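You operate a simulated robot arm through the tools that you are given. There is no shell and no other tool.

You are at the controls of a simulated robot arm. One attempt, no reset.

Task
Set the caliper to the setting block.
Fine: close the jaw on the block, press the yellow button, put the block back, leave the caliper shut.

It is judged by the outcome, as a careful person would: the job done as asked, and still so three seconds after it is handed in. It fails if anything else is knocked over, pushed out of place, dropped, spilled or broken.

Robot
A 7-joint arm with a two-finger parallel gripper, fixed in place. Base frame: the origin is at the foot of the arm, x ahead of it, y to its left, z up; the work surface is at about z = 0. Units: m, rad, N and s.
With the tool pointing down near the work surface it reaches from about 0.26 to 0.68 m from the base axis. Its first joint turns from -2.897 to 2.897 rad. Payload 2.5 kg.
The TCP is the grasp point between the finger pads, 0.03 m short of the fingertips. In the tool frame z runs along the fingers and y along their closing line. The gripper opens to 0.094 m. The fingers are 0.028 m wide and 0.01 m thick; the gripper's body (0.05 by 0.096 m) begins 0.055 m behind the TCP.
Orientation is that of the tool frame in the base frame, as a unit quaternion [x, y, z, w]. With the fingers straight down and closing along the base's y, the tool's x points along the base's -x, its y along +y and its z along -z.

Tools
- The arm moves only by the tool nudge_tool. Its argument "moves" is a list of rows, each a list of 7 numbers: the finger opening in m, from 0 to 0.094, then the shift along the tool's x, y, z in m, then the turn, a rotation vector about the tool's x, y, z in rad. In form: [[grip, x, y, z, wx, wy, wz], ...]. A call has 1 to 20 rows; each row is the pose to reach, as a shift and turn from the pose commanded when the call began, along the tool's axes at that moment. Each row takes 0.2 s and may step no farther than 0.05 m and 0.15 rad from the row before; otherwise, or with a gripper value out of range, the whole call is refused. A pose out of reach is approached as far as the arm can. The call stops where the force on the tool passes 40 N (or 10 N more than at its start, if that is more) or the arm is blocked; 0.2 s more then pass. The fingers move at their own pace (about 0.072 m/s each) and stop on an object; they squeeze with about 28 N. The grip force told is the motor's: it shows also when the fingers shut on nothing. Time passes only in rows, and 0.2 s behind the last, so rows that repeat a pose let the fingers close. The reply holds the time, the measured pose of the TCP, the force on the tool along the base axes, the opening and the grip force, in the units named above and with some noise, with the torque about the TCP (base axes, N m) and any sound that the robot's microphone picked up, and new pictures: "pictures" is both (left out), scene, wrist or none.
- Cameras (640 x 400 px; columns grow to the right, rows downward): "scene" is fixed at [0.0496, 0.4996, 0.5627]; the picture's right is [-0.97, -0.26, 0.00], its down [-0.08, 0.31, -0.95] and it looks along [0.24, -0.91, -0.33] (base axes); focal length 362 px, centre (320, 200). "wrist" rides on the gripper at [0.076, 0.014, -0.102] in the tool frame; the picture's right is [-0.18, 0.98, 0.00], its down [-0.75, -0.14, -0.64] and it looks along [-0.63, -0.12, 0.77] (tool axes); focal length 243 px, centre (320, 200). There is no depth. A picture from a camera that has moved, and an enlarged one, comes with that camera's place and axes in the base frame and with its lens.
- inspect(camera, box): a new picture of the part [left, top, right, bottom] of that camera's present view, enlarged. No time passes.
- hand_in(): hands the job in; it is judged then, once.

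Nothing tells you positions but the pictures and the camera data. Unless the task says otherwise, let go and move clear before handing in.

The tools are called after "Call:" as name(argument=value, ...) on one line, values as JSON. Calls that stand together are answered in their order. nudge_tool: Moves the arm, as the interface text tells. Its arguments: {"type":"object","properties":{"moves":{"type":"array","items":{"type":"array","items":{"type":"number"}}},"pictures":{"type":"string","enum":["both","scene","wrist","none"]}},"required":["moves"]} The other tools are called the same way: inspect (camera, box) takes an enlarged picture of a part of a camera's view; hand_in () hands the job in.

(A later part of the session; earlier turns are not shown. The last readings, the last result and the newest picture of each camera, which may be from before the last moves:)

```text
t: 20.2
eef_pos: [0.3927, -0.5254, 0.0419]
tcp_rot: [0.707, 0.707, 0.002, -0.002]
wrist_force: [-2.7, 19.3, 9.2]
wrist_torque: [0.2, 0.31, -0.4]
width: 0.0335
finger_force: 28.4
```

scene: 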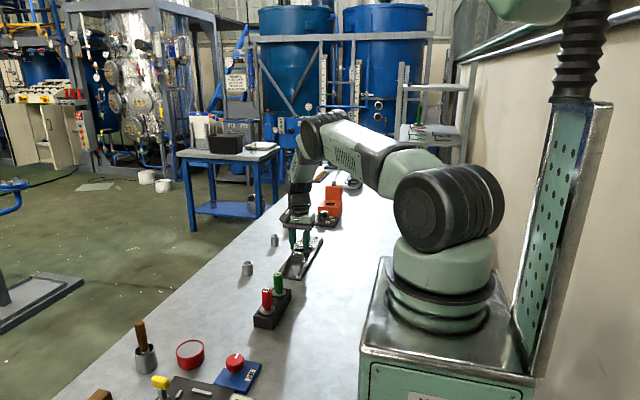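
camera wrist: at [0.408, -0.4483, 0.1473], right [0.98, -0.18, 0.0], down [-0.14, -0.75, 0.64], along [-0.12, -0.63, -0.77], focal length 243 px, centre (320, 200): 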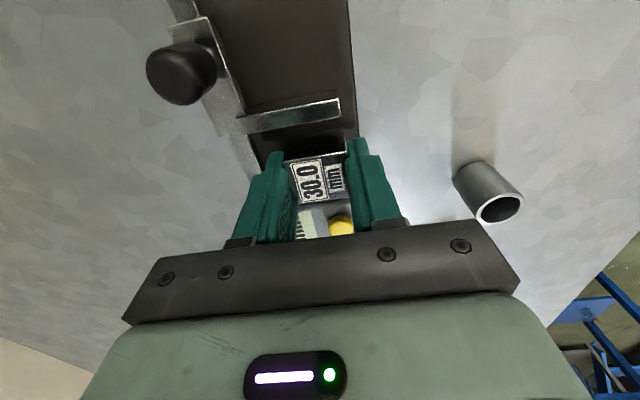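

Contact in y was felt (19 N). I back off about 1.5 mm to relieve the force and look.

Call:
nudge_tool(moves=[[0.0, 0.0015, 0, 0, 0, 0, 0], [0.0, 0.0015, 0, 0, 0, 0, 0]], pictures="both")

Call:
inspect(camera="wrist", box=[230, 130, 390, 240])

Call:
inspect(camera="scene", box=[280, 215, 330, 255])

```text
t: 20.8
eef_pos: [0.3931, -0.5247, 0.0414]
tcp_rot: [0.707, 0.707, -0.001, 0.002]
wrist_force: [1.3, 5.4, -2.4]
wrist_torque: [0.2, -0.03, 0.12]
width: 0.0336
finger_force: 27.7
camera wrist: at [0.4072, -0.4509, 0.1437], right [0.98, -0.18, 0.0], down [-0.14, -0.75, 0.64], along [-0.12, -0.63, -0.77], focal length 243 px, centre (320, 200)
```

scene: 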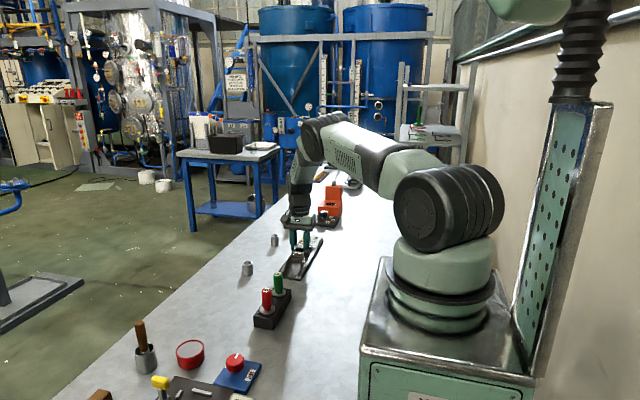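
wrist: 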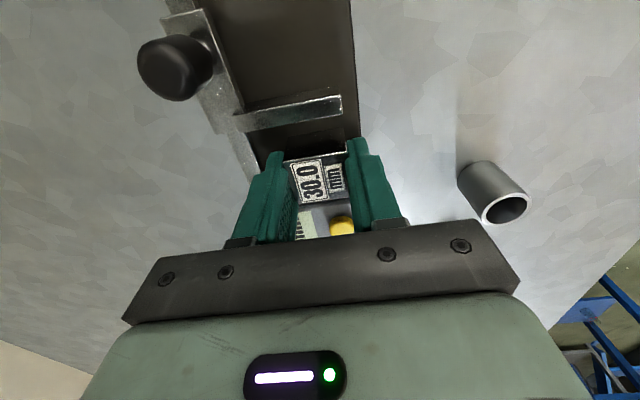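

```text
3.64 times, centred on (310, 185) of wrist
camera zoom: at [0.4072, -0.4509, 0.1437], right [0.98, -0.18, 0.0], down [-0.14, -0.75, 0.64], along [-0.12, -0.63, -0.77], focal length 882 px, centre (356, 254)
```

zoom: 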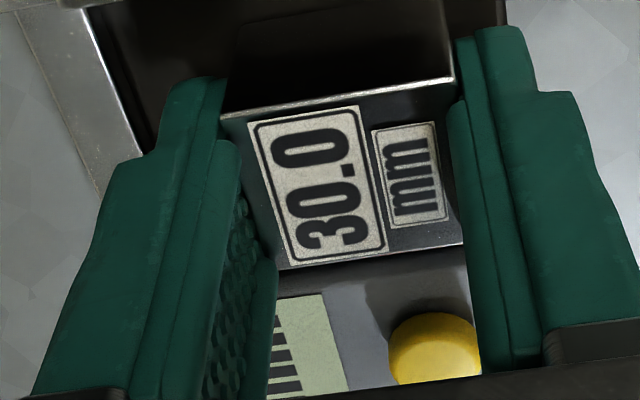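

```text
10.00 times, centred on (305, 235) of scene
camera zoom: at [0.0496, 0.4996, 0.5627], right [-0.97, -0.26, 0.0], down [-0.08, 0.31, -0.95], along [0.24, -0.91, -0.33], focal length 3624 px, centre (470, -150)
```

zoom: 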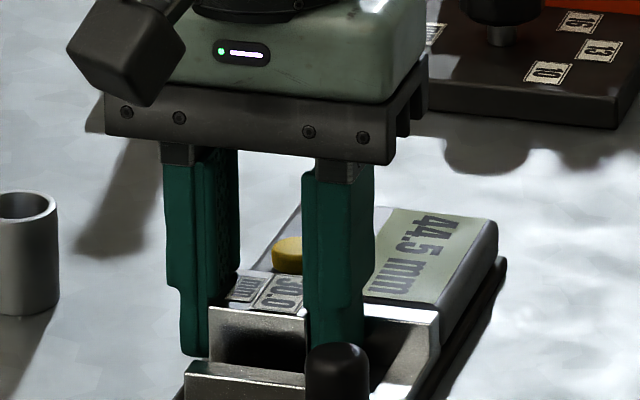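

The block is against the fixed jaw and sits between the jaws, with the display still at 44.5. I set it down and release with a small opening, then rise.

Call:
nudge_tool(moves=[[0.0, 0.0005, 0, 0.0005, 0, 0, 0], [0.046, 0.0005, 0, 0.0005, 0, 0, 0], [0.046, 0.0005, 0, 0.0005, 0, 0, 0]], pictures="both")

Call:
inspect(camera="wrist", box=[230, 130, 390, 240])

```text
t: 21.6
eef_pos: [0.3924, -0.5253, 0.0408]
tcp_rot: [0.708, 0.706, 0.0, 0.001]
wrist_force: [-0.7, -0.4, -0.4]
wrist_torque: [0.01, 0.0, 0.01]
width: 0.0458
finger_force: 0.1
camera wrist: at [0.4072, -0.4508, 0.144], right [0.98, -0.19, 0.0], down [-0.14, -0.75, 0.64], along [-0.12, -0.63, -0.77], focal length 243 px, centre (320, 200)
```

scene: 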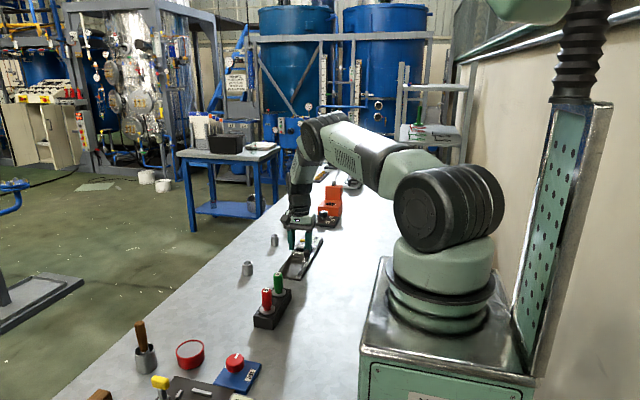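
wrist: 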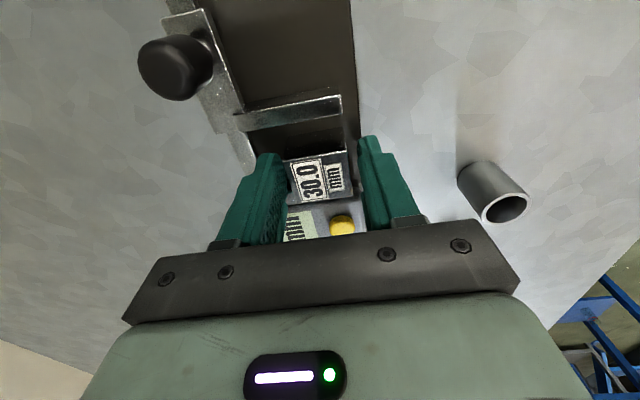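

```text
3.64 times, centred on (310, 185) of wrist
camera zoom: at [0.4072, -0.4508, 0.144], right [0.98, -0.19, 0.0], down [-0.14, -0.75, 0.64], along [-0.12, -0.63, -0.77], focal length 882 px, centre (356, 254)
```

zoom: 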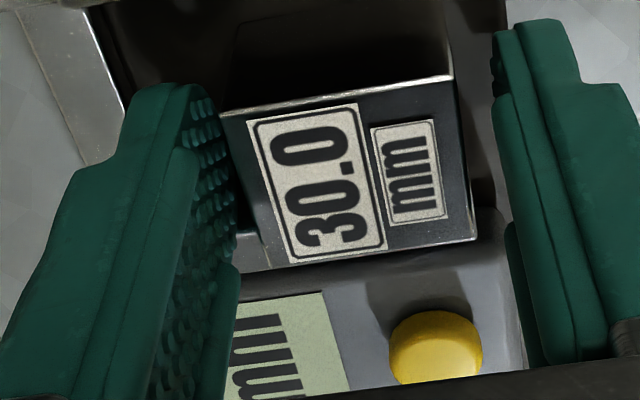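

Released cleanly. I rise and look at the block between the jaws.

Call:
nudge_tool(moves=[[0.046, 0, 0, -0.01, 0, 0, 0], [0.046, 0, 0, -0.04, 0, 0, 0], [0.05, 0, 0, -0.08, 0, 0, 0], [0.05, 0.03, -0.02, -0.11, 0, 0, 0], [0.05, 0.0645, -0.044, -0.11, 0, 0, 0], [0.05, 0.0645, -0.044, -0.11, 0, 0, 0]], pictures="both")

Call:
inspect(camera="wrist", box=[290, 60, 450, 180])

Call:
inspect(camera="scene", box=[275, 225, 335, 275])

```text
t: 23.0
eef_pos: [0.3503, -0.4608, 0.1555]
tcp_rot: [0.707, 0.707, -0.001, 0.0]
wrist_force: [0.1, 0.2, -0.5]
wrist_torque: [-0.02, -0.02, -0.02]
width: 0.0499
finger_force: 0.1
camera wrist: at [0.3636, -0.3849, 0.2563], right [0.98, -0.18, 0.0], down [-0.14, -0.75, 0.64], along [-0.12, -0.63, -0.77], focal length 243 px, centre (320, 200)
```

scene: 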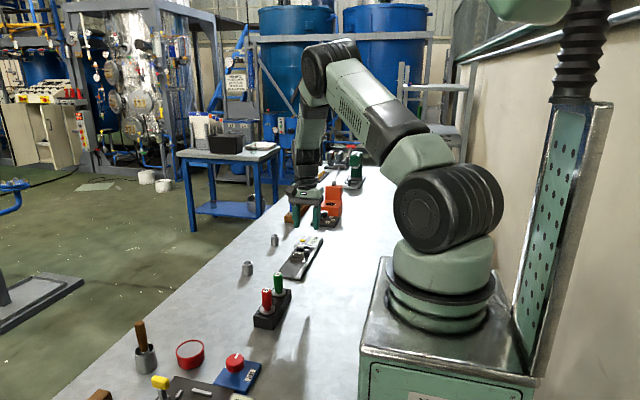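
wrist: 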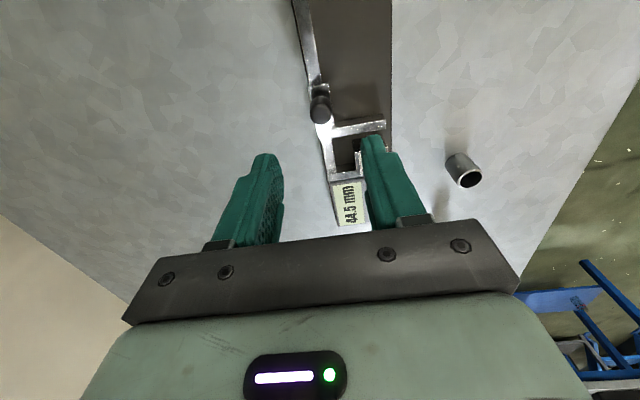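

```text
3.33 times, centred on (370, 120) of wrist
camera zoom: at [0.3636, -0.3849, 0.2563], right [0.98, -0.18, 0.0], down [-0.14, -0.75, 0.64], along [-0.12, -0.63, -0.77], focal length 809 px, centre (153, 467)
```

zoom: 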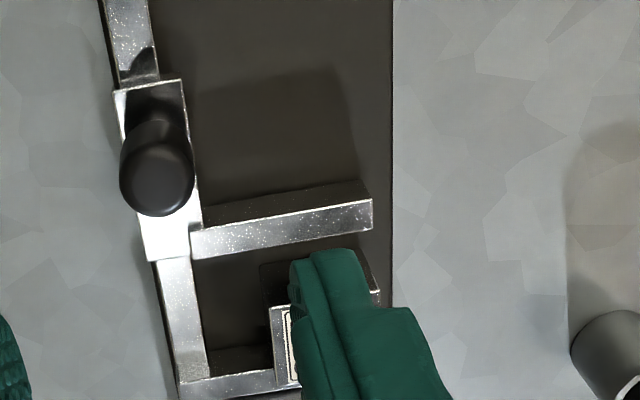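

```text
8.00 times, centred on (305, 250) of scene
camera zoom: at [0.0496, 0.4996, 0.5627], right [-0.97, -0.26, 0.0], down [-0.08, 0.31, -0.95], along [0.24, -0.91, -0.33], focal length 2899 px, centre (440, -200)
```

zoom: 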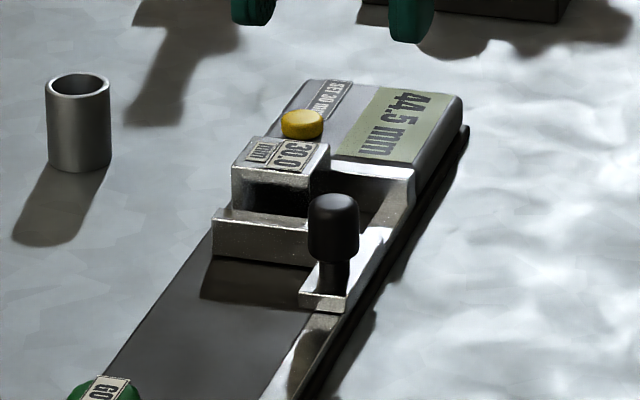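

The block stands squarely between the jaws. I go back down onto the knob and grip it.

Call:
nudge_tool(moves=[[0.05, 0, 0, 0.04, 0, 0, 0], [0.05, 0, 0, 0.075, 0, 0, 0], [0.05, 0, 0, 0.094, 0, 0, 0], [0.05, 0, 0, 0.094, 0, 0, 0], [0.0, 0, 0, 0.094, 0, 0, 0], [0.0, 0, 0, 0.094, 0, 0, 0], [0.0, 0, 0, 0.094, 0, 0, 0]], pictures="wrist")

Call:
inspect(camera="wrist", box=[230, 90, 470, 250])

```text
t: 24.6
eef_pos: [0.35, -0.4634, 0.0583]
tcp_rot: [0.707, 0.708, 0.0, 0.002]
wrist_force: [7.3, -0.9, -5.9]
wrist_torque: [-0.65, 0.45, -0.02]
width: 0.0196
finger_force: 44.5
camera wrist: at [0.3644, -0.3864, 0.1603], right [0.98, -0.18, 0.0], down [-0.14, -0.75, 0.64], along [-0.12, -0.63, -0.77], focal length 243 px, centre (320, 200)
```

wrist: 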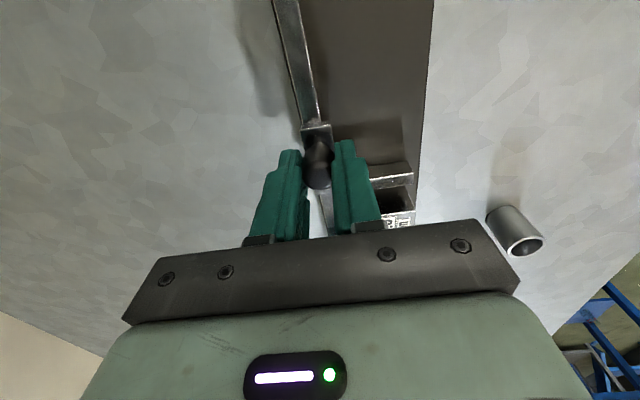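

```text
2.50 times, centred on (350, 170) of wrist
camera zoom: at [0.3644, -0.3864, 0.1603], right [0.98, -0.18, 0.0], down [-0.14, -0.75, 0.64], along [-0.12, -0.63, -0.77], focal length 606 px, centre (245, 275)
```

zoom: 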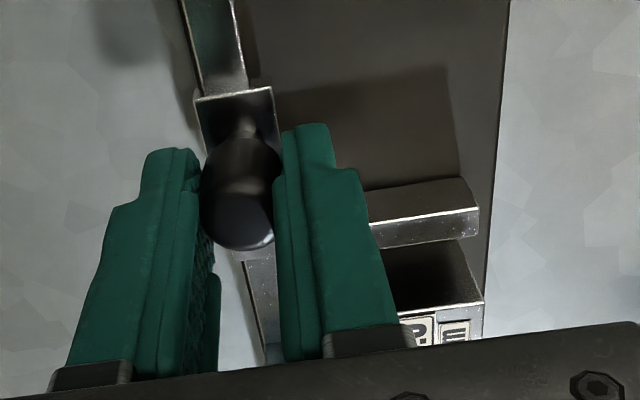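

Knob gripped. I slide the jaw shut toward the block, stopping a little short of the expected contact.

Call:
nudge_tool(moves=[[0.0, -0.003, 0.0005, 0, 0, 0, 0], [0.0, -0.006, 0.0005, 0, 0, 0, 0], [0.0, -0.009, 0.0005, 0, 0, 0, 0], [0.0, -0.0115, 0.0005, 0, 0, 0, 0], [0.0, -0.0115, 0.0005, 0, 0, 0, 0]], pictures="wrist")

Call:
inspect(camera="scene", box=[280, 220, 330, 260])

Call:
inspect(camera="wrist", box=[300, 120, 460, 230])

```text
t: 25.8
eef_pos: [0.3488, -0.4738, 0.0586]
tcp_rot: [0.707, 0.707, 0.0, 0.0]
wrist_force: [-3.2, 1.9, 11.9]
wrist_torque: [0.96, -0.45, 0.01]
width: 0.0195
finger_force: 45.3
camera wrist: at [0.3645, -0.3987, 0.1604], right [0.98, -0.19, 0.0], down [-0.14, -0.75, 0.64], along [-0.12, -0.63, -0.77], focal length 243 px, centre (320, 200)
```

wrist: 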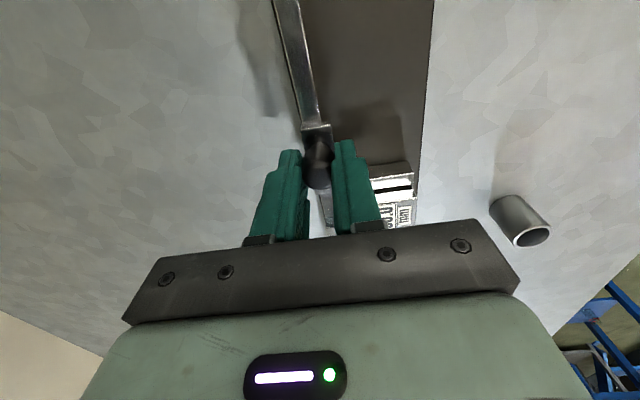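

```text
10.00 times, centred on (305, 240) of scene
camera zoom: at [0.0496, 0.4996, 0.5627], right [-0.97, -0.26, 0.0], down [-0.08, 0.31, -0.95], along [0.24, -0.91, -0.33], focal length 3624 px, centre (470, -200)
```

zoom: 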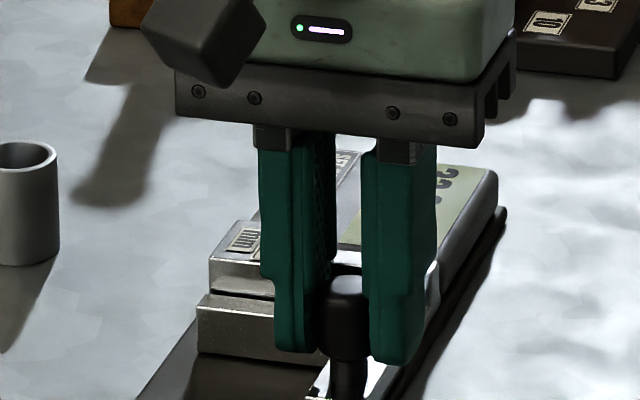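

```text
3.64 times, centred on (380, 175) of wrist
camera zoom: at [0.3645, -0.3987, 0.1604], right [0.98, -0.19, 0.0], down [-0.14, -0.75, 0.64], along [-0.12, -0.63, -0.77], focal length 882 px, centre (102, 291)
```

zoom: 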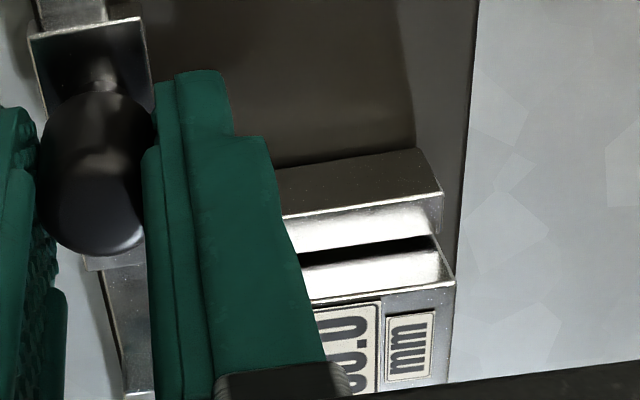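

Display shows about 33 and the jaw is near the block. I continue in half-millimetre steps, watching the force.

Call:
nudge_tool(moves=[[0.0, -0.0005, 0, 0, 0, 0, 0], [0.0, -0.001, 0, 0, 0, 0, 0], [0.0, -0.0015, 0, 0, 0, 0, 0], [0.0, -0.002, 0, 0, 0, 0, 0], [0.0, -0.002, 0, 0, 0, 0, 0]], pictures="wrist")

Call:
inspect(camera="scene", box=[280, 220, 330, 260])

Call:
inspect(camera="wrist", box=[300, 120, 460, 230])

```text
t: 27.0
eef_pos: [0.3493, -0.4762, 0.0575]
tcp_rot: [0.708, 0.707, -0.001, 0.001]
wrist_force: [-5.3, 6.1, 31.4]
wrist_torque: [0.24, 0.73, 0.0]
width: 0.0194
finger_force: 44.7
camera wrist: at [0.3645, -0.4003, 0.16], right [0.98, -0.18, 0.0], down [-0.14, -0.75, 0.64], along [-0.12, -0.63, -0.77], focal length 243 px, centre (320, 200)
```

wrist: 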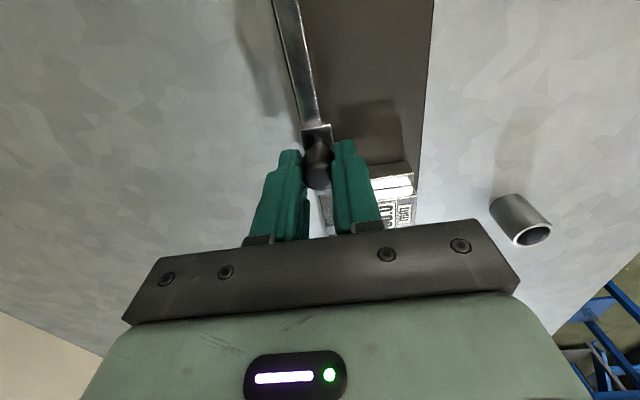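

```text
10.00 times, centred on (305, 240) of scene
camera zoom: at [0.0496, 0.4996, 0.5627], right [-0.97, -0.26, 0.0], down [-0.08, 0.31, -0.95], along [0.24, -0.91, -0.33], focal length 3624 px, centre (470, -200)
```

zoom: 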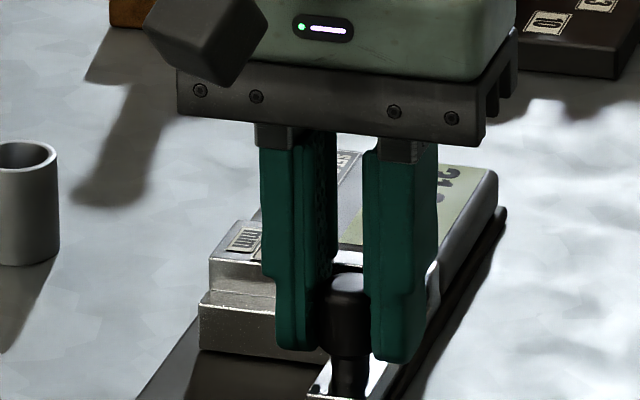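

```text
3.64 times, centred on (380, 175) of wrist
camera zoom: at [0.3645, -0.4003, 0.16], right [0.98, -0.18, 0.0], down [-0.14, -0.75, 0.64], along [-0.12, -0.63, -0.77], focal length 882 px, centre (102, 291)
```

zoom: 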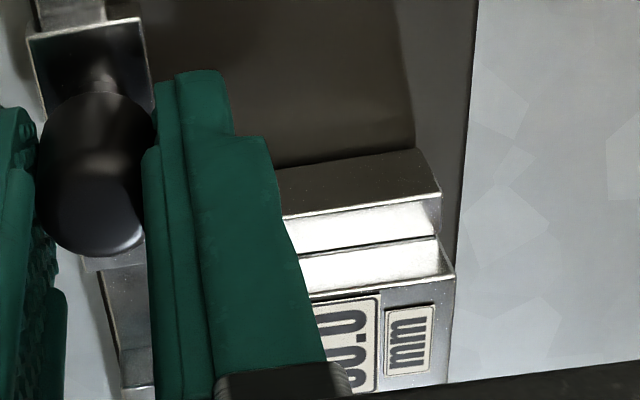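

The jaw appears to touch the block. I release the knob and back up to read the display.

Call:
nudge_tool(moves=[[0.04, 0, 0, 0, 0, 0, 0], [0.04, 0, 0, 0, 0, 0, 0], [0.04, 0, 0, -0.03, 0, 0, 0], [0.04, 0, 0, -0.07, 0, 0, 0], [0.04, 0.02, 0, -0.1, 0, 0, 0], [0.04, 0.02, 0, -0.1, 0, 0, 0]], pictures="both")

Call:
inspect(camera="scene", box=[280, 225, 330, 265])

Call:
inspect(camera="wrist", box=[280, 80, 440, 240])

```text
t: 28.4
eef_pos: [0.3507, -0.4532, 0.1569]
tcp_rot: [0.707, 0.707, -0.001, 0.0]
wrist_force: [0.0, 0.9, -1.1]
wrist_torque: [0.02, 0.02, 0.02]
width: 0.0401
finger_force: 0.0
camera wrist: at [0.3653, -0.3778, 0.2583], right [0.98, -0.18, 0.0], down [-0.14, -0.75, 0.64], along [-0.12, -0.63, -0.77], focal length 243 px, centre (320, 200)
```

scene: 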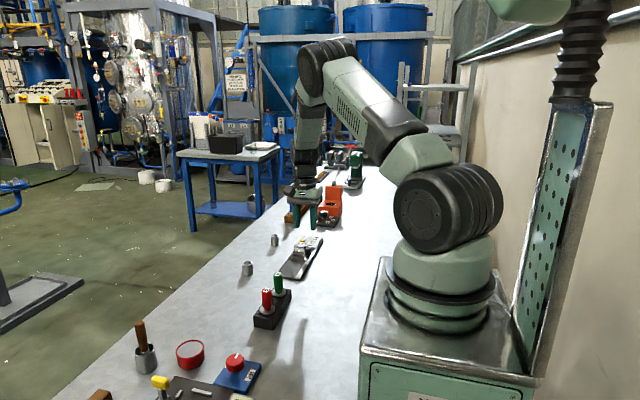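
wrist: 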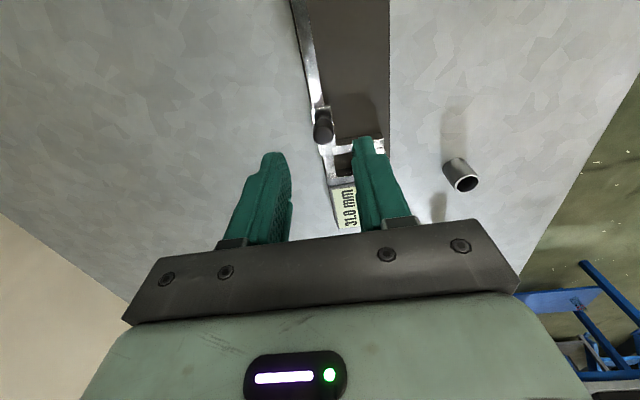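

```text
10.00 times, centred on (305, 245) of scene
camera zoom: at [0.0496, 0.4996, 0.5627], right [-0.97, -0.26, 0.0], down [-0.08, 0.31, -0.95], along [0.24, -0.91, -0.33], focal length 3624 px, centre (470, -250)
```

zoom: 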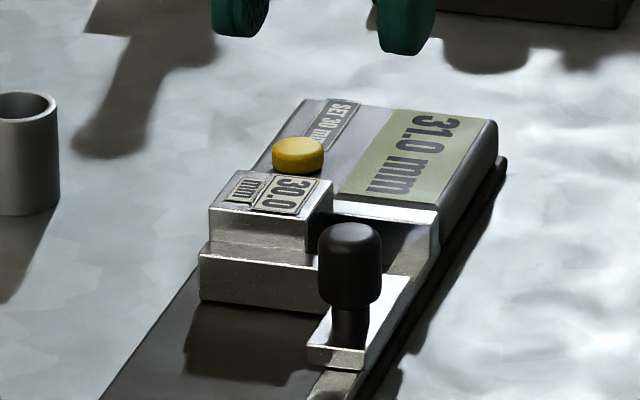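

```text
2.50 times, centred on (360, 160) of wrist
camera zoom: at [0.3653, -0.3778, 0.2583], right [0.98, -0.18, 0.0], down [-0.14, -0.75, 0.64], along [-0.12, -0.63, -0.77], focal length 606 px, centre (220, 300)
```

zoom: 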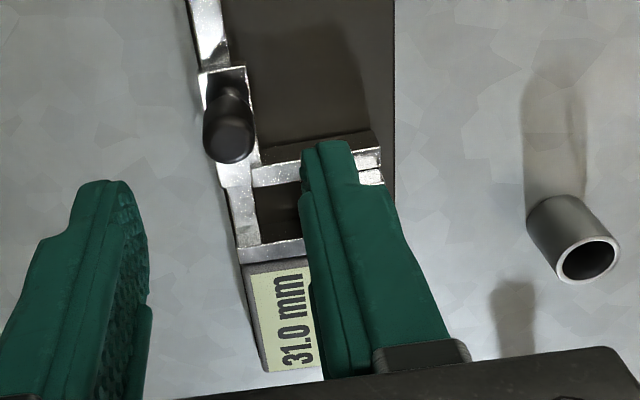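

The display reads 31.0 mm with the jaw snug on the 30 mm block. Next I close the fingers and move above the yellow button at about (0.3985, -0.5745).

Call:
nudge_tool(moves=[[0.0, -0.03, 0.012, 0.0, 0, 0, 0], [0.0, -0.06, 0.025, 0.0, 0, 0, 0], [0.0, -0.09, 0.037, 0.015, 0, 0, 0], [0.0, -0.1205, 0.049, 0.038, 0, 0, 0], [0.0, -0.1205, 0.049, 0.038, 0, 0, 0], [0.0, -0.1205, 0.049, 0.038, 0, 0, 0]], pictures="both")

Call:
inspect(camera="scene", box=[275, 205, 335, 255])

Call:
inspect(camera="wrist", box=[220, 100, 420, 240])

```text
t: 29.8
eef_pos: [0.3996, -0.5752, 0.1175]
tcp_rot: [0.707, 0.707, 0.0, 0.0]
wrist_force: [0.3, 0.8, -0.1]
wrist_torque: [-0.03, 0.01, 0.02]
width: 0.0
finger_force: 28.5
camera wrist: at [0.4144, -0.5008, 0.2202], right [0.98, -0.19, 0.0], down [-0.14, -0.75, 0.64], along [-0.12, -0.63, -0.77], focal length 243 px, centre (320, 200)
```

scene: 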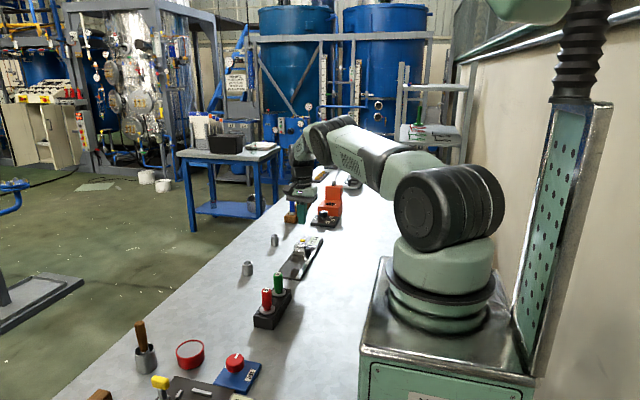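
wrist: 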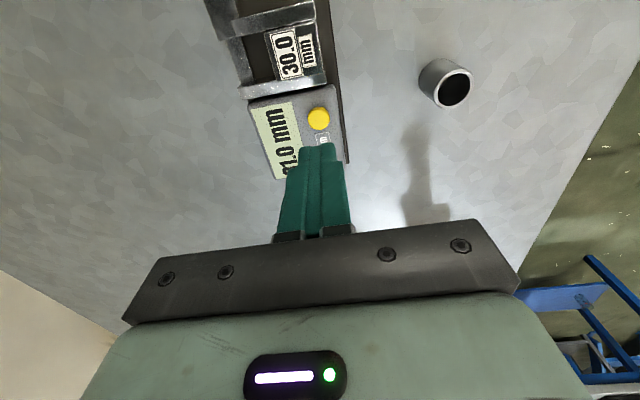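

```text
8.00 times, centred on (305, 230) of scene
camera zoom: at [0.0496, 0.4996, 0.5627], right [-0.97, -0.26, 0.0], down [-0.08, 0.31, -0.95], along [0.24, -0.91, -0.33], focal length 2899 px, centre (440, -40)
```

zoom: 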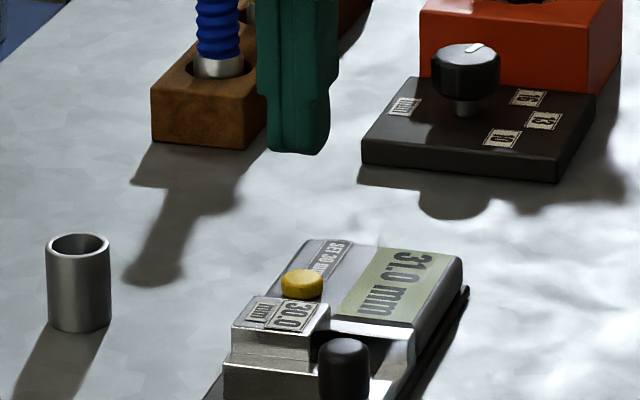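

```text
2.86 times, centred on (320, 170) of wrist
camera zoom: at [0.4144, -0.5008, 0.2202], right [0.98, -0.19, 0.0], down [-0.14, -0.75, 0.64], along [-0.12, -0.63, -0.77], focal length 693 px, centre (320, 286)
```

zoom: 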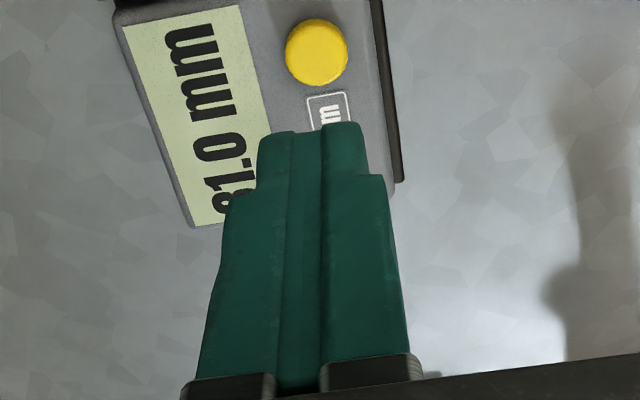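

I reach above the button fine, and it measures at about (0.3995, -0.5746). I descend to just above it, then press in small steps.

Call:
nudge_tool(moves=[[0.0, 0, 0, 0.025, 0, 0, 0], [0.0, 0, 0, 0.045, 0, 0, 0], [0.0, 0, 0, 0.055, 0, 0, 0], [0.0, 0, 0, 0.055, 0, 0, 0]], pictures="both")

Call:
inspect(camera="scene", box=[275, 205, 335, 255])

Call:
inspect(camera="wrist", box=[220, 100, 420, 240])

```text
t: 30.8
eef_pos: [0.3987, -0.5757, 0.065]
tcp_rot: [0.707, 0.707, 0.0, 0.0]
wrist_force: [0.6, 1.4, 0.4]
wrist_torque: [0.0, -0.02, 0.01]
width: 0.0001
finger_force: 27.8
camera wrist: at [0.4131, -0.5006, 0.1667], right [0.98, -0.18, 0.0], down [-0.14, -0.75, 0.64], along [-0.12, -0.63, -0.77], focal length 243 px, centre (320, 200)
```

scene: 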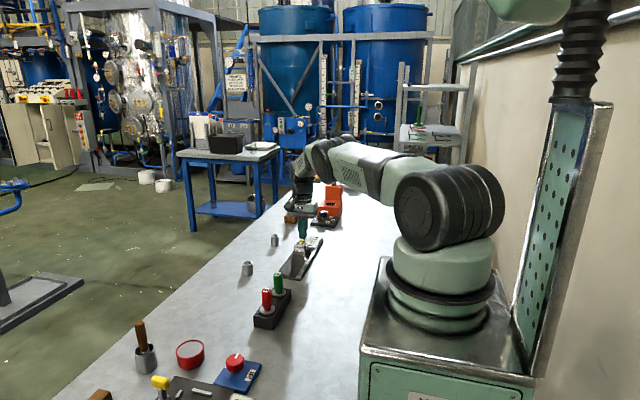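
wrist: 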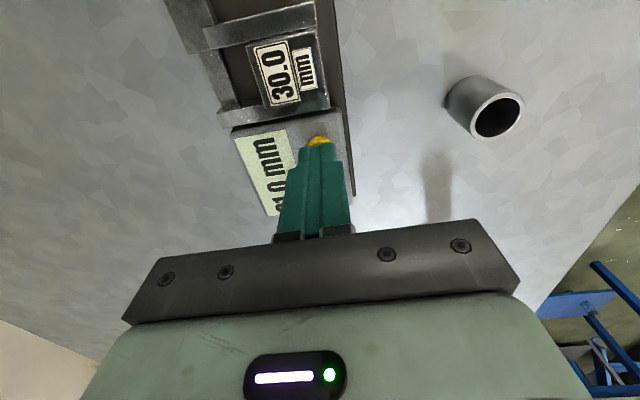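

```text
8.00 times, centred on (305, 230) of scene
camera zoom: at [0.0496, 0.4996, 0.5627], right [-0.97, -0.26, 0.0], down [-0.08, 0.31, -0.95], along [0.24, -0.91, -0.33], focal length 2899 px, centre (440, -40)
```

zoom: 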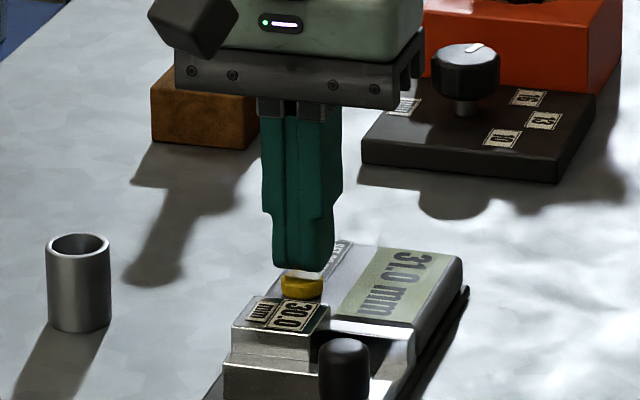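

```text
2.86 times, centred on (320, 170) of wrist
camera zoom: at [0.4131, -0.5006, 0.1667], right [0.98, -0.18, 0.0], down [-0.14, -0.75, 0.64], along [-0.12, -0.63, -0.77], focal length 693 px, centre (320, 286)
```

zoom: 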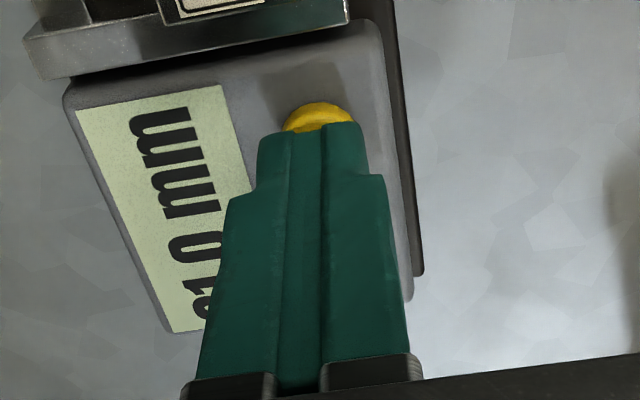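

The fingertips are centred over the button with a few mm to go. I press slowly.

Call:
nudge_tool(moves=[[0.0, 0, 0, 0.003, 0, 0, 0], [0.0, 0, 0, 0.005, 0, 0, 0], [0.0, 0, 0, 0.006, 0, 0, 0], [0.0, 0, 0, 0.007, 0, 0, 0], [0.0, 0, 0, 0.008, 0, 0, 0]], pictures="wrist")

Call:
inspect(camera="scene", box=[275, 205, 335, 255])

```text
t: 32.0
eef_pos: [0.3984, -0.5753, 0.055]
tcp_rot: [0.708, 0.706, -0.001, 0.0]
wrist_force: [-1.8, -1.1, 2.8]
wrist_torque: [-0.04, 0.01, 0.0]
width: 0.0
finger_force: 27.7
heard: click
camera wrist: at [0.4132, -0.4999, 0.1583], right [0.98, -0.19, 0.0], down [-0.14, -0.75, 0.64], along [-0.12, -0.63, -0.77], focal length 243 px, centre (320, 200)
```

wrist: 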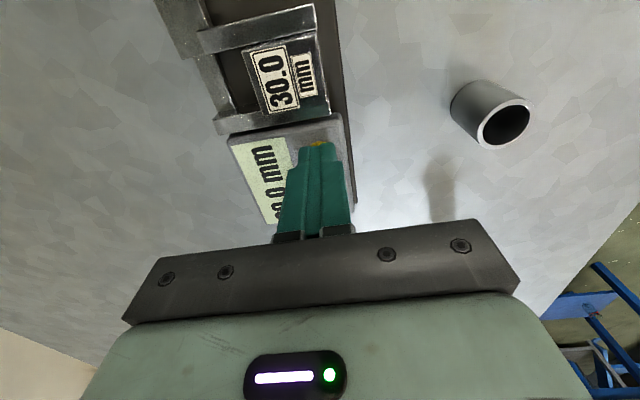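

```text
8.00 times, centred on (305, 230) of scene
camera zoom: at [0.0496, 0.4996, 0.5627], right [-0.97, -0.26, 0.0], down [-0.08, 0.31, -0.95], along [0.24, -0.91, -0.33], focal length 2899 px, centre (440, -40)
```

zoom: 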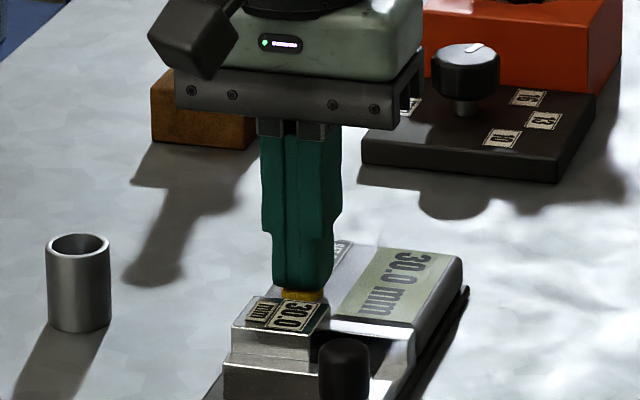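

A click was heard and the display now reads 30.0 mm. I rise and return above the knob.

Call:
nudge_tool(moves=[[0.0, 0, 0, -0.02, 0, 0, 0], [0.0, 0, 0, -0.06, 0, 0, 0], [0.0, 0, 0, -0.1, 0, 0, 0], [0.0, 0.035, -0.016, -0.1, 0, 0, 0], [0.03, 0.07, -0.032, -0.1, 0, 0, 0], [0.05, 0.1005, -0.049, -0.1, 0, 0, 0], [0.05, 0.1005, -0.049, -0.1, 0, 0, 0], [0.05, 0.1005, -0.049, -0.1, 0, 0, 0]], pictures="both")

Call:
inspect(camera="scene", box=[280, 225, 330, 265])

Call:
inspect(camera="wrist", box=[260, 60, 440, 220])

```text
t: 33.8
eef_pos: [0.3501, -0.4751, 0.1562]
tcp_rot: [0.708, 0.706, 0.0, -0.001]
wrist_force: [0.2, -0.9, 0.9]
wrist_torque: [-0.03, 0.01, 0.02]
width: 0.0499
finger_force: 0.1
camera wrist: at [0.3653, -0.3998, 0.2588], right [0.98, -0.18, 0.0], down [-0.14, -0.75, 0.64], along [-0.12, -0.63, -0.77], focal length 243 px, centre (320, 200)
```

scene: 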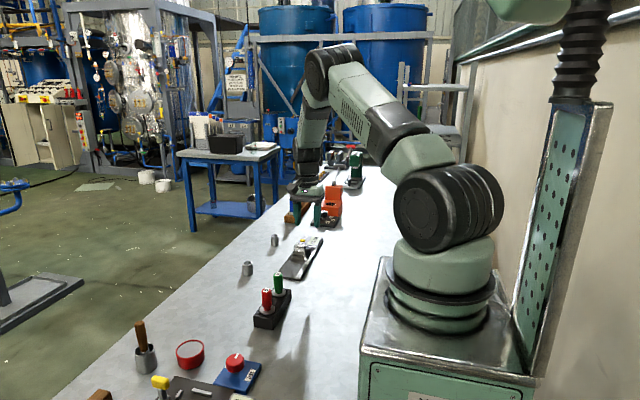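
wrist: 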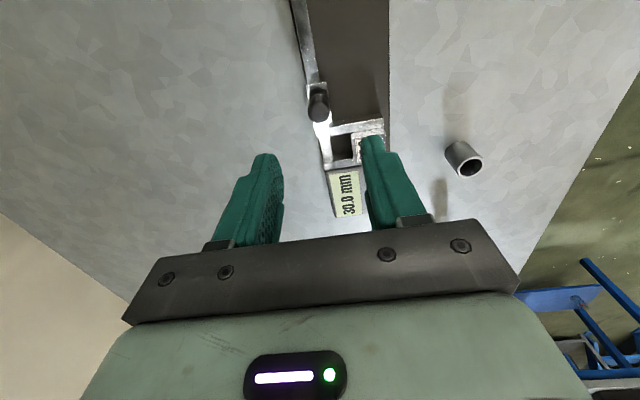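

```text
10.00 times, centred on (305, 245) of scene
camera zoom: at [0.0496, 0.4996, 0.5627], right [-0.97, -0.26, 0.0], down [-0.08, 0.31, -0.95], along [0.24, -0.91, -0.33], focal length 3624 px, centre (470, -250)
```

zoom: 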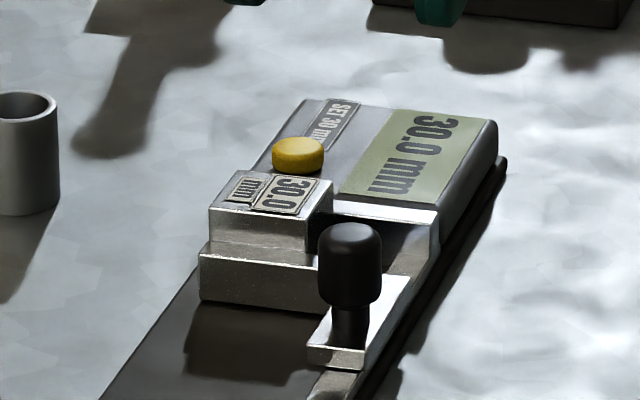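

```text
2.50 times, centred on (350, 140) of wrist
camera zoom: at [0.3653, -0.3998, 0.2588], right [0.98, -0.18, 0.0], down [-0.14, -0.75, 0.64], along [-0.12, -0.63, -0.77], focal length 606 px, centre (245, 350)
```

zoom: 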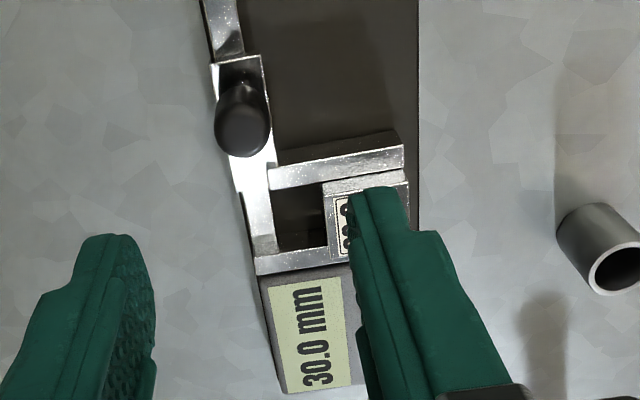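

The display holds 30.0 mm. I grip the knob again and open the jaw about 14 mm.

Call:
nudge_tool(moves=[[0.05, 0, 0, 0.04, 0, 0, 0], [0.05, 0, 0, 0.08, 0, 0, 0], [0.05, 0, 0, 0.0985, 0, 0, 0], [0.05, 0, 0, 0.0985, 0, 0, 0], [0.0, 0, 0, 0.0985, 0, 0, 0], [0.0, 0, 0, 0.0985, 0, 0, 0], [0.0, 0, 0, 0.0985, 0, 0, 0]], pictures="wrist")

```text
t: 35.4
eef_pos: [0.3488, -0.4777, 0.0561]
tcp_rot: [0.707, 0.707, 0.0, 0.001]
wrist_force: [8.0, -1.8, -4.7]
wrist_torque: [-0.7, 0.57, -0.06]
width: 0.0195
finger_force: 44.8
camera wrist: at [0.3644, -0.4013, 0.1584], right [0.98, -0.18, 0.0], down [-0.14, -0.75, 0.64], along [-0.12, -0.63, -0.77], focal length 243 px, centre (320, 200)
```

wrist: 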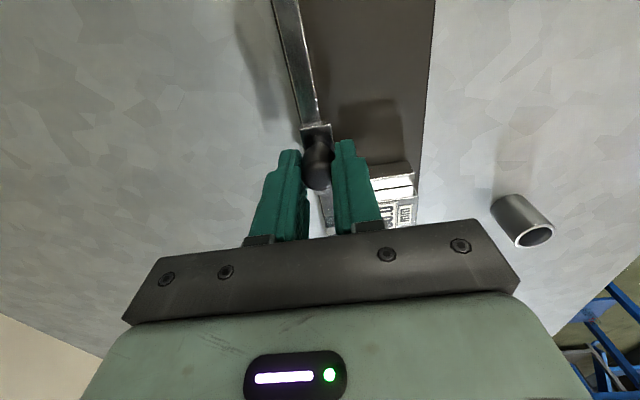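

Call:
nudge_tool(moves=[[0.0, 0.002, 0.0005, 0, 0, 0, 0], [0.0, 0.005, 0.0005, 0, 0, 0, 0], [0.0, 0.008, 0.0005, 0, 0, 0, 0], [0.0, 0.011, 0.0005, 0, 0, 0, 0], [0.0, 0.014, 0.0005, 0, 0, 0, 0], [0.0, 0.016, 0.0005, 0, 0, 0, 0], [0.0, 0.016, 0.0005, 0, 0, 0, 0]], pictures="both")

Call:
inspect(camera="wrist", box=[300, 120, 460, 230])

Call:
inspect(camera="scene", box=[280, 220, 330, 260])

```text
t: 37.0
eef_pos: [0.3495, -0.4576, 0.057]
tcp_rot: [0.708, 0.707, 0.001, -0.001]
wrist_force: [6.5, 0.7, -31.7]
wrist_torque: [0.08, -0.66, 0.01]
width: 0.0196
finger_force: 44.9
camera wrist: at [0.3647, -0.3826, 0.1591], right [0.98, -0.18, 0.0], down [-0.14, -0.76, 0.64], along [-0.12, -0.63, -0.77], focal length 243 px, centre (320, 200)
```

scene: 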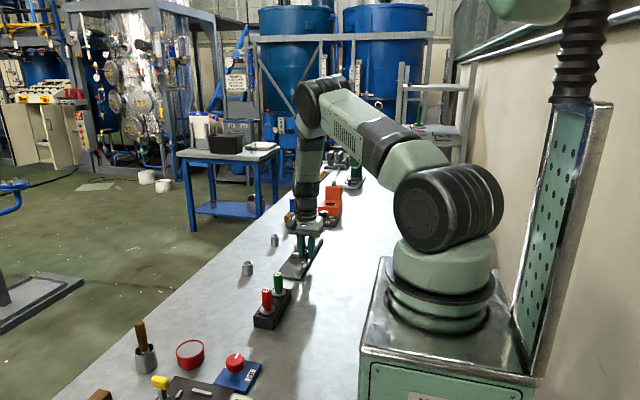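
wrist: 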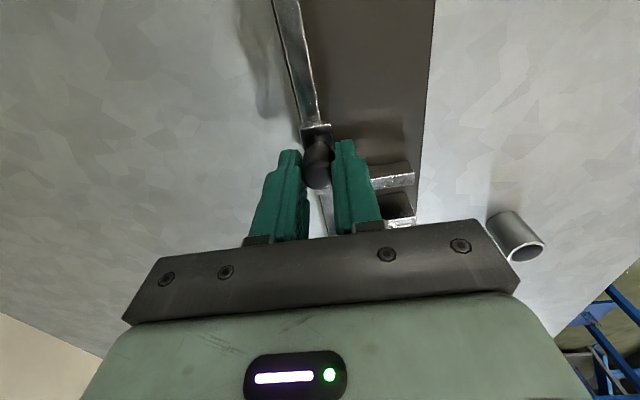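

```text
3.64 times, centred on (380, 175) of wrist
camera zoom: at [0.3647, -0.3826, 0.1591], right [0.98, -0.18, 0.0], down [-0.14, -0.76, 0.64], along [-0.12, -0.63, -0.77], focal length 882 px, centre (102, 291)
```

zoom: 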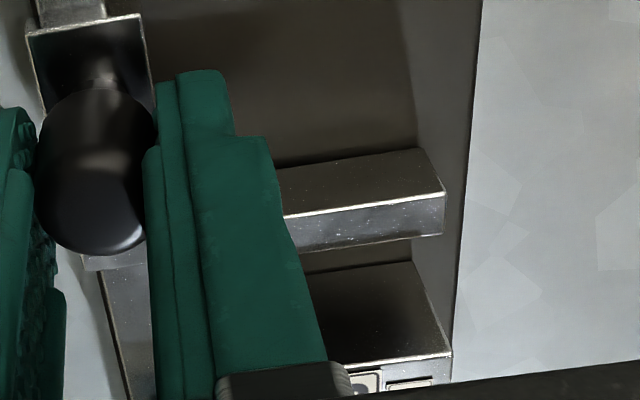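

```text
10.00 times, centred on (305, 240) of scene
camera zoom: at [0.0496, 0.4996, 0.5627], right [-0.97, -0.26, 0.0], down [-0.08, 0.31, -0.95], along [0.24, -0.91, -0.33], focal length 3624 px, centre (470, -200)
```

zoom: 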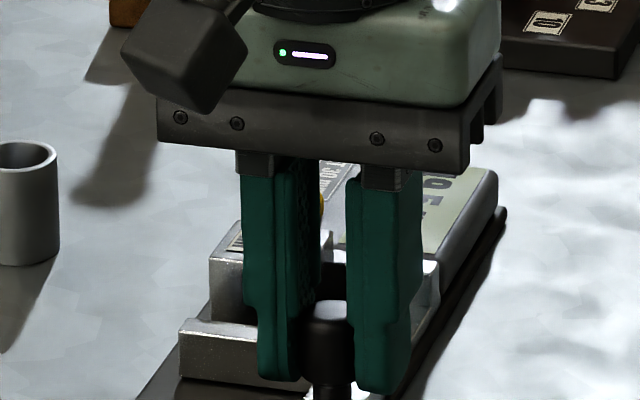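

The jaw is open again and clear of the block. I release the knob, rise, and go above the block.

Call:
nudge_tool(moves=[[0.05, 0, 0, 0, 0, 0, 0], [0.05, 0, 0, 0, 0, 0, 0], [0.05, 0, 0, -0.03, 0, 0, 0], [0.05, 0, 0, -0.07, 0, 0, 0], [0.048, -0.02, 0.015, -0.09, 0, 0, 0], [0.048, -0.045, 0.03, -0.09, 0, 0, 0], [0.048, -0.067, 0.043, -0.09, 0, 0, 0], [0.048, -0.067, 0.043, -0.09, 0, 0, 0]], pictures="both")

Call:
inspect(camera="wrist", box=[220, 60, 420, 200])

Call:
inspect(camera="scene", box=[275, 220, 335, 270])

```text
t: 38.8
eef_pos: [0.3925, -0.5264, 0.1491]
tcp_rot: [0.708, 0.706, 0.0, 0.0]
wrist_force: [-0.2, 0.3, -0.2]
wrist_torque: [0.04, -0.02, 0.0]
width: 0.0477
finger_force: 0.1
camera wrist: at [0.4073, -0.4508, 0.2508], right [0.98, -0.19, 0.0], down [-0.14, -0.75, 0.64], along [-0.12, -0.63, -0.77], focal length 243 px, centre (320, 200)
```

scene: 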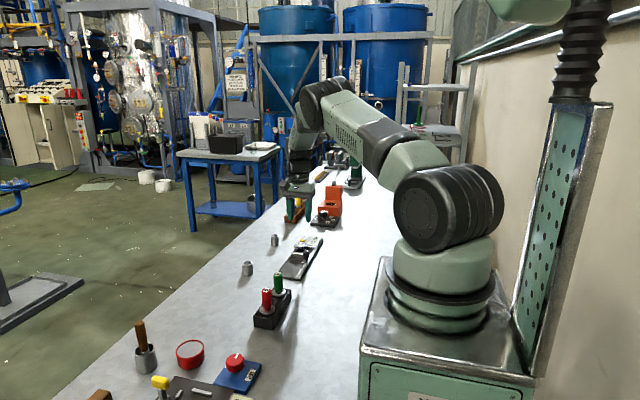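
wrist: 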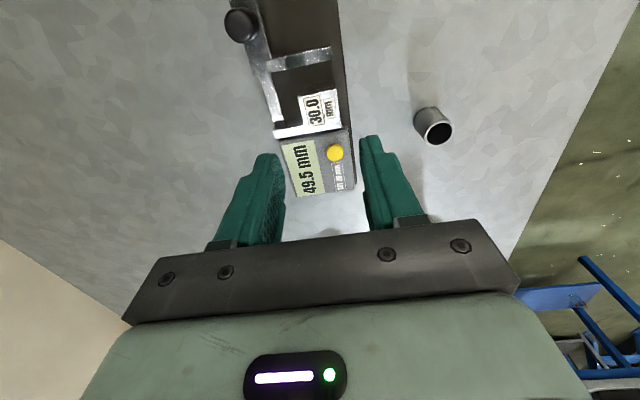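

```text
2.86 times, centred on (320, 130) of wrist
camera zoom: at [0.4073, -0.4508, 0.2508], right [0.98, -0.19, 0.0], down [-0.14, -0.75, 0.64], along [-0.12, -0.63, -0.77], focal length 693 px, centre (320, 400)
```

zoom: 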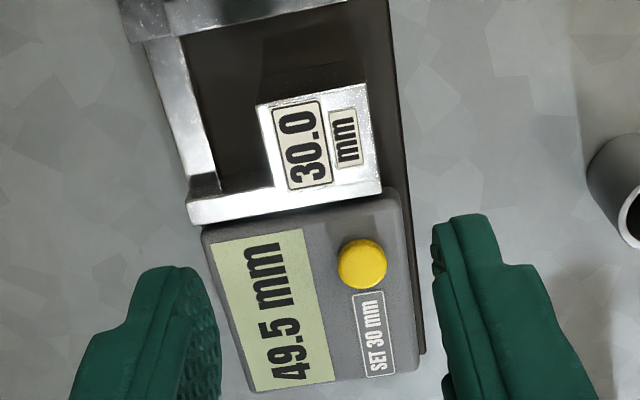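

```text
8.00 times, centred on (305, 245) of scene
camera zoom: at [0.0496, 0.4996, 0.5627], right [-0.97, -0.26, 0.0], down [-0.08, 0.31, -0.95], along [0.24, -0.91, -0.33], focal length 2899 px, centre (440, -160)
```

zoom: 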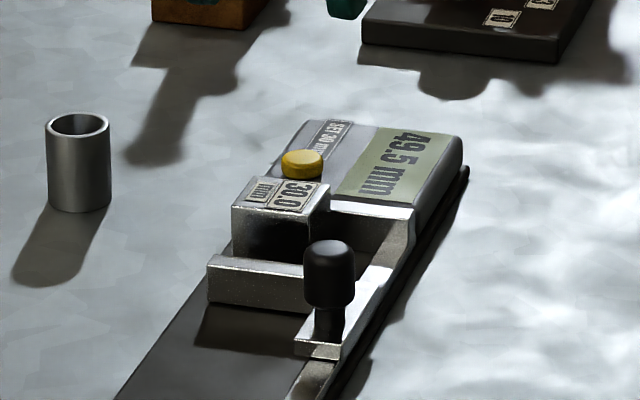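

The block stands at about (0.393, -0.527) with the jaw well open. I descend to grip it.

Call:
nudge_tool(moves=[[0.048, 0.0005, 0, 0.04, 0, 0, 0], [0.048, 0.0005, 0, 0.075, 0, 0, 0], [0.048, 0.0005, 0, 0.095, 0, 0, 0], [0.048, 0.0005, 0, 0.103, 0, 0, 0], [0.048, 0.0005, 0, 0.106, 0, 0, 0], [0.048, 0.0005, 0, 0.106, 0, 0, 0]], pictures="wrist")

Call:
inspect(camera="wrist", box=[230, 130, 390, 240])

```text
t: 40.2
eef_pos: [0.3913, -0.5246, 0.0421]
tcp_rot: [0.707, 0.707, 0.0, 0.0]
wrist_force: [-0.6, -0.2, 1.3]
wrist_torque: [0.02, -0.03, 0.01]
width: 0.048
finger_force: 0.1
camera wrist: at [0.4075, -0.45, 0.1442], right [0.98, -0.18, 0.0], down [-0.14, -0.75, 0.64], along [-0.12, -0.63, -0.77], focal length 243 px, centre (320, 200)
```

wrist: 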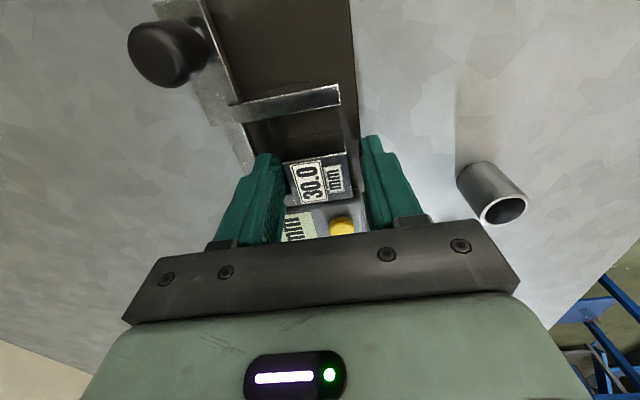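

```text
3.64 times, centred on (310, 185) of wrist
camera zoom: at [0.4075, -0.45, 0.1442], right [0.98, -0.18, 0.0], down [-0.14, -0.75, 0.64], along [-0.12, -0.63, -0.77], focal length 882 px, centre (356, 254)
```

zoom: 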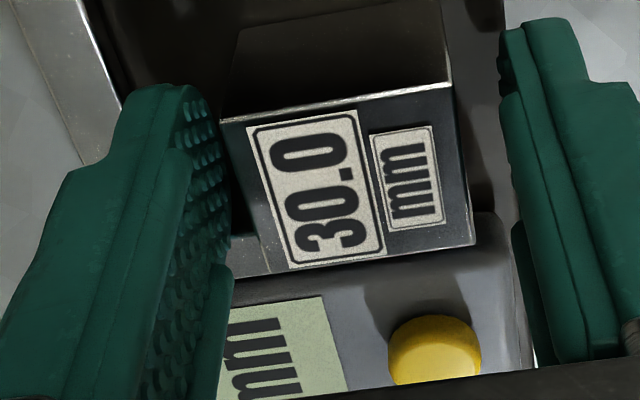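

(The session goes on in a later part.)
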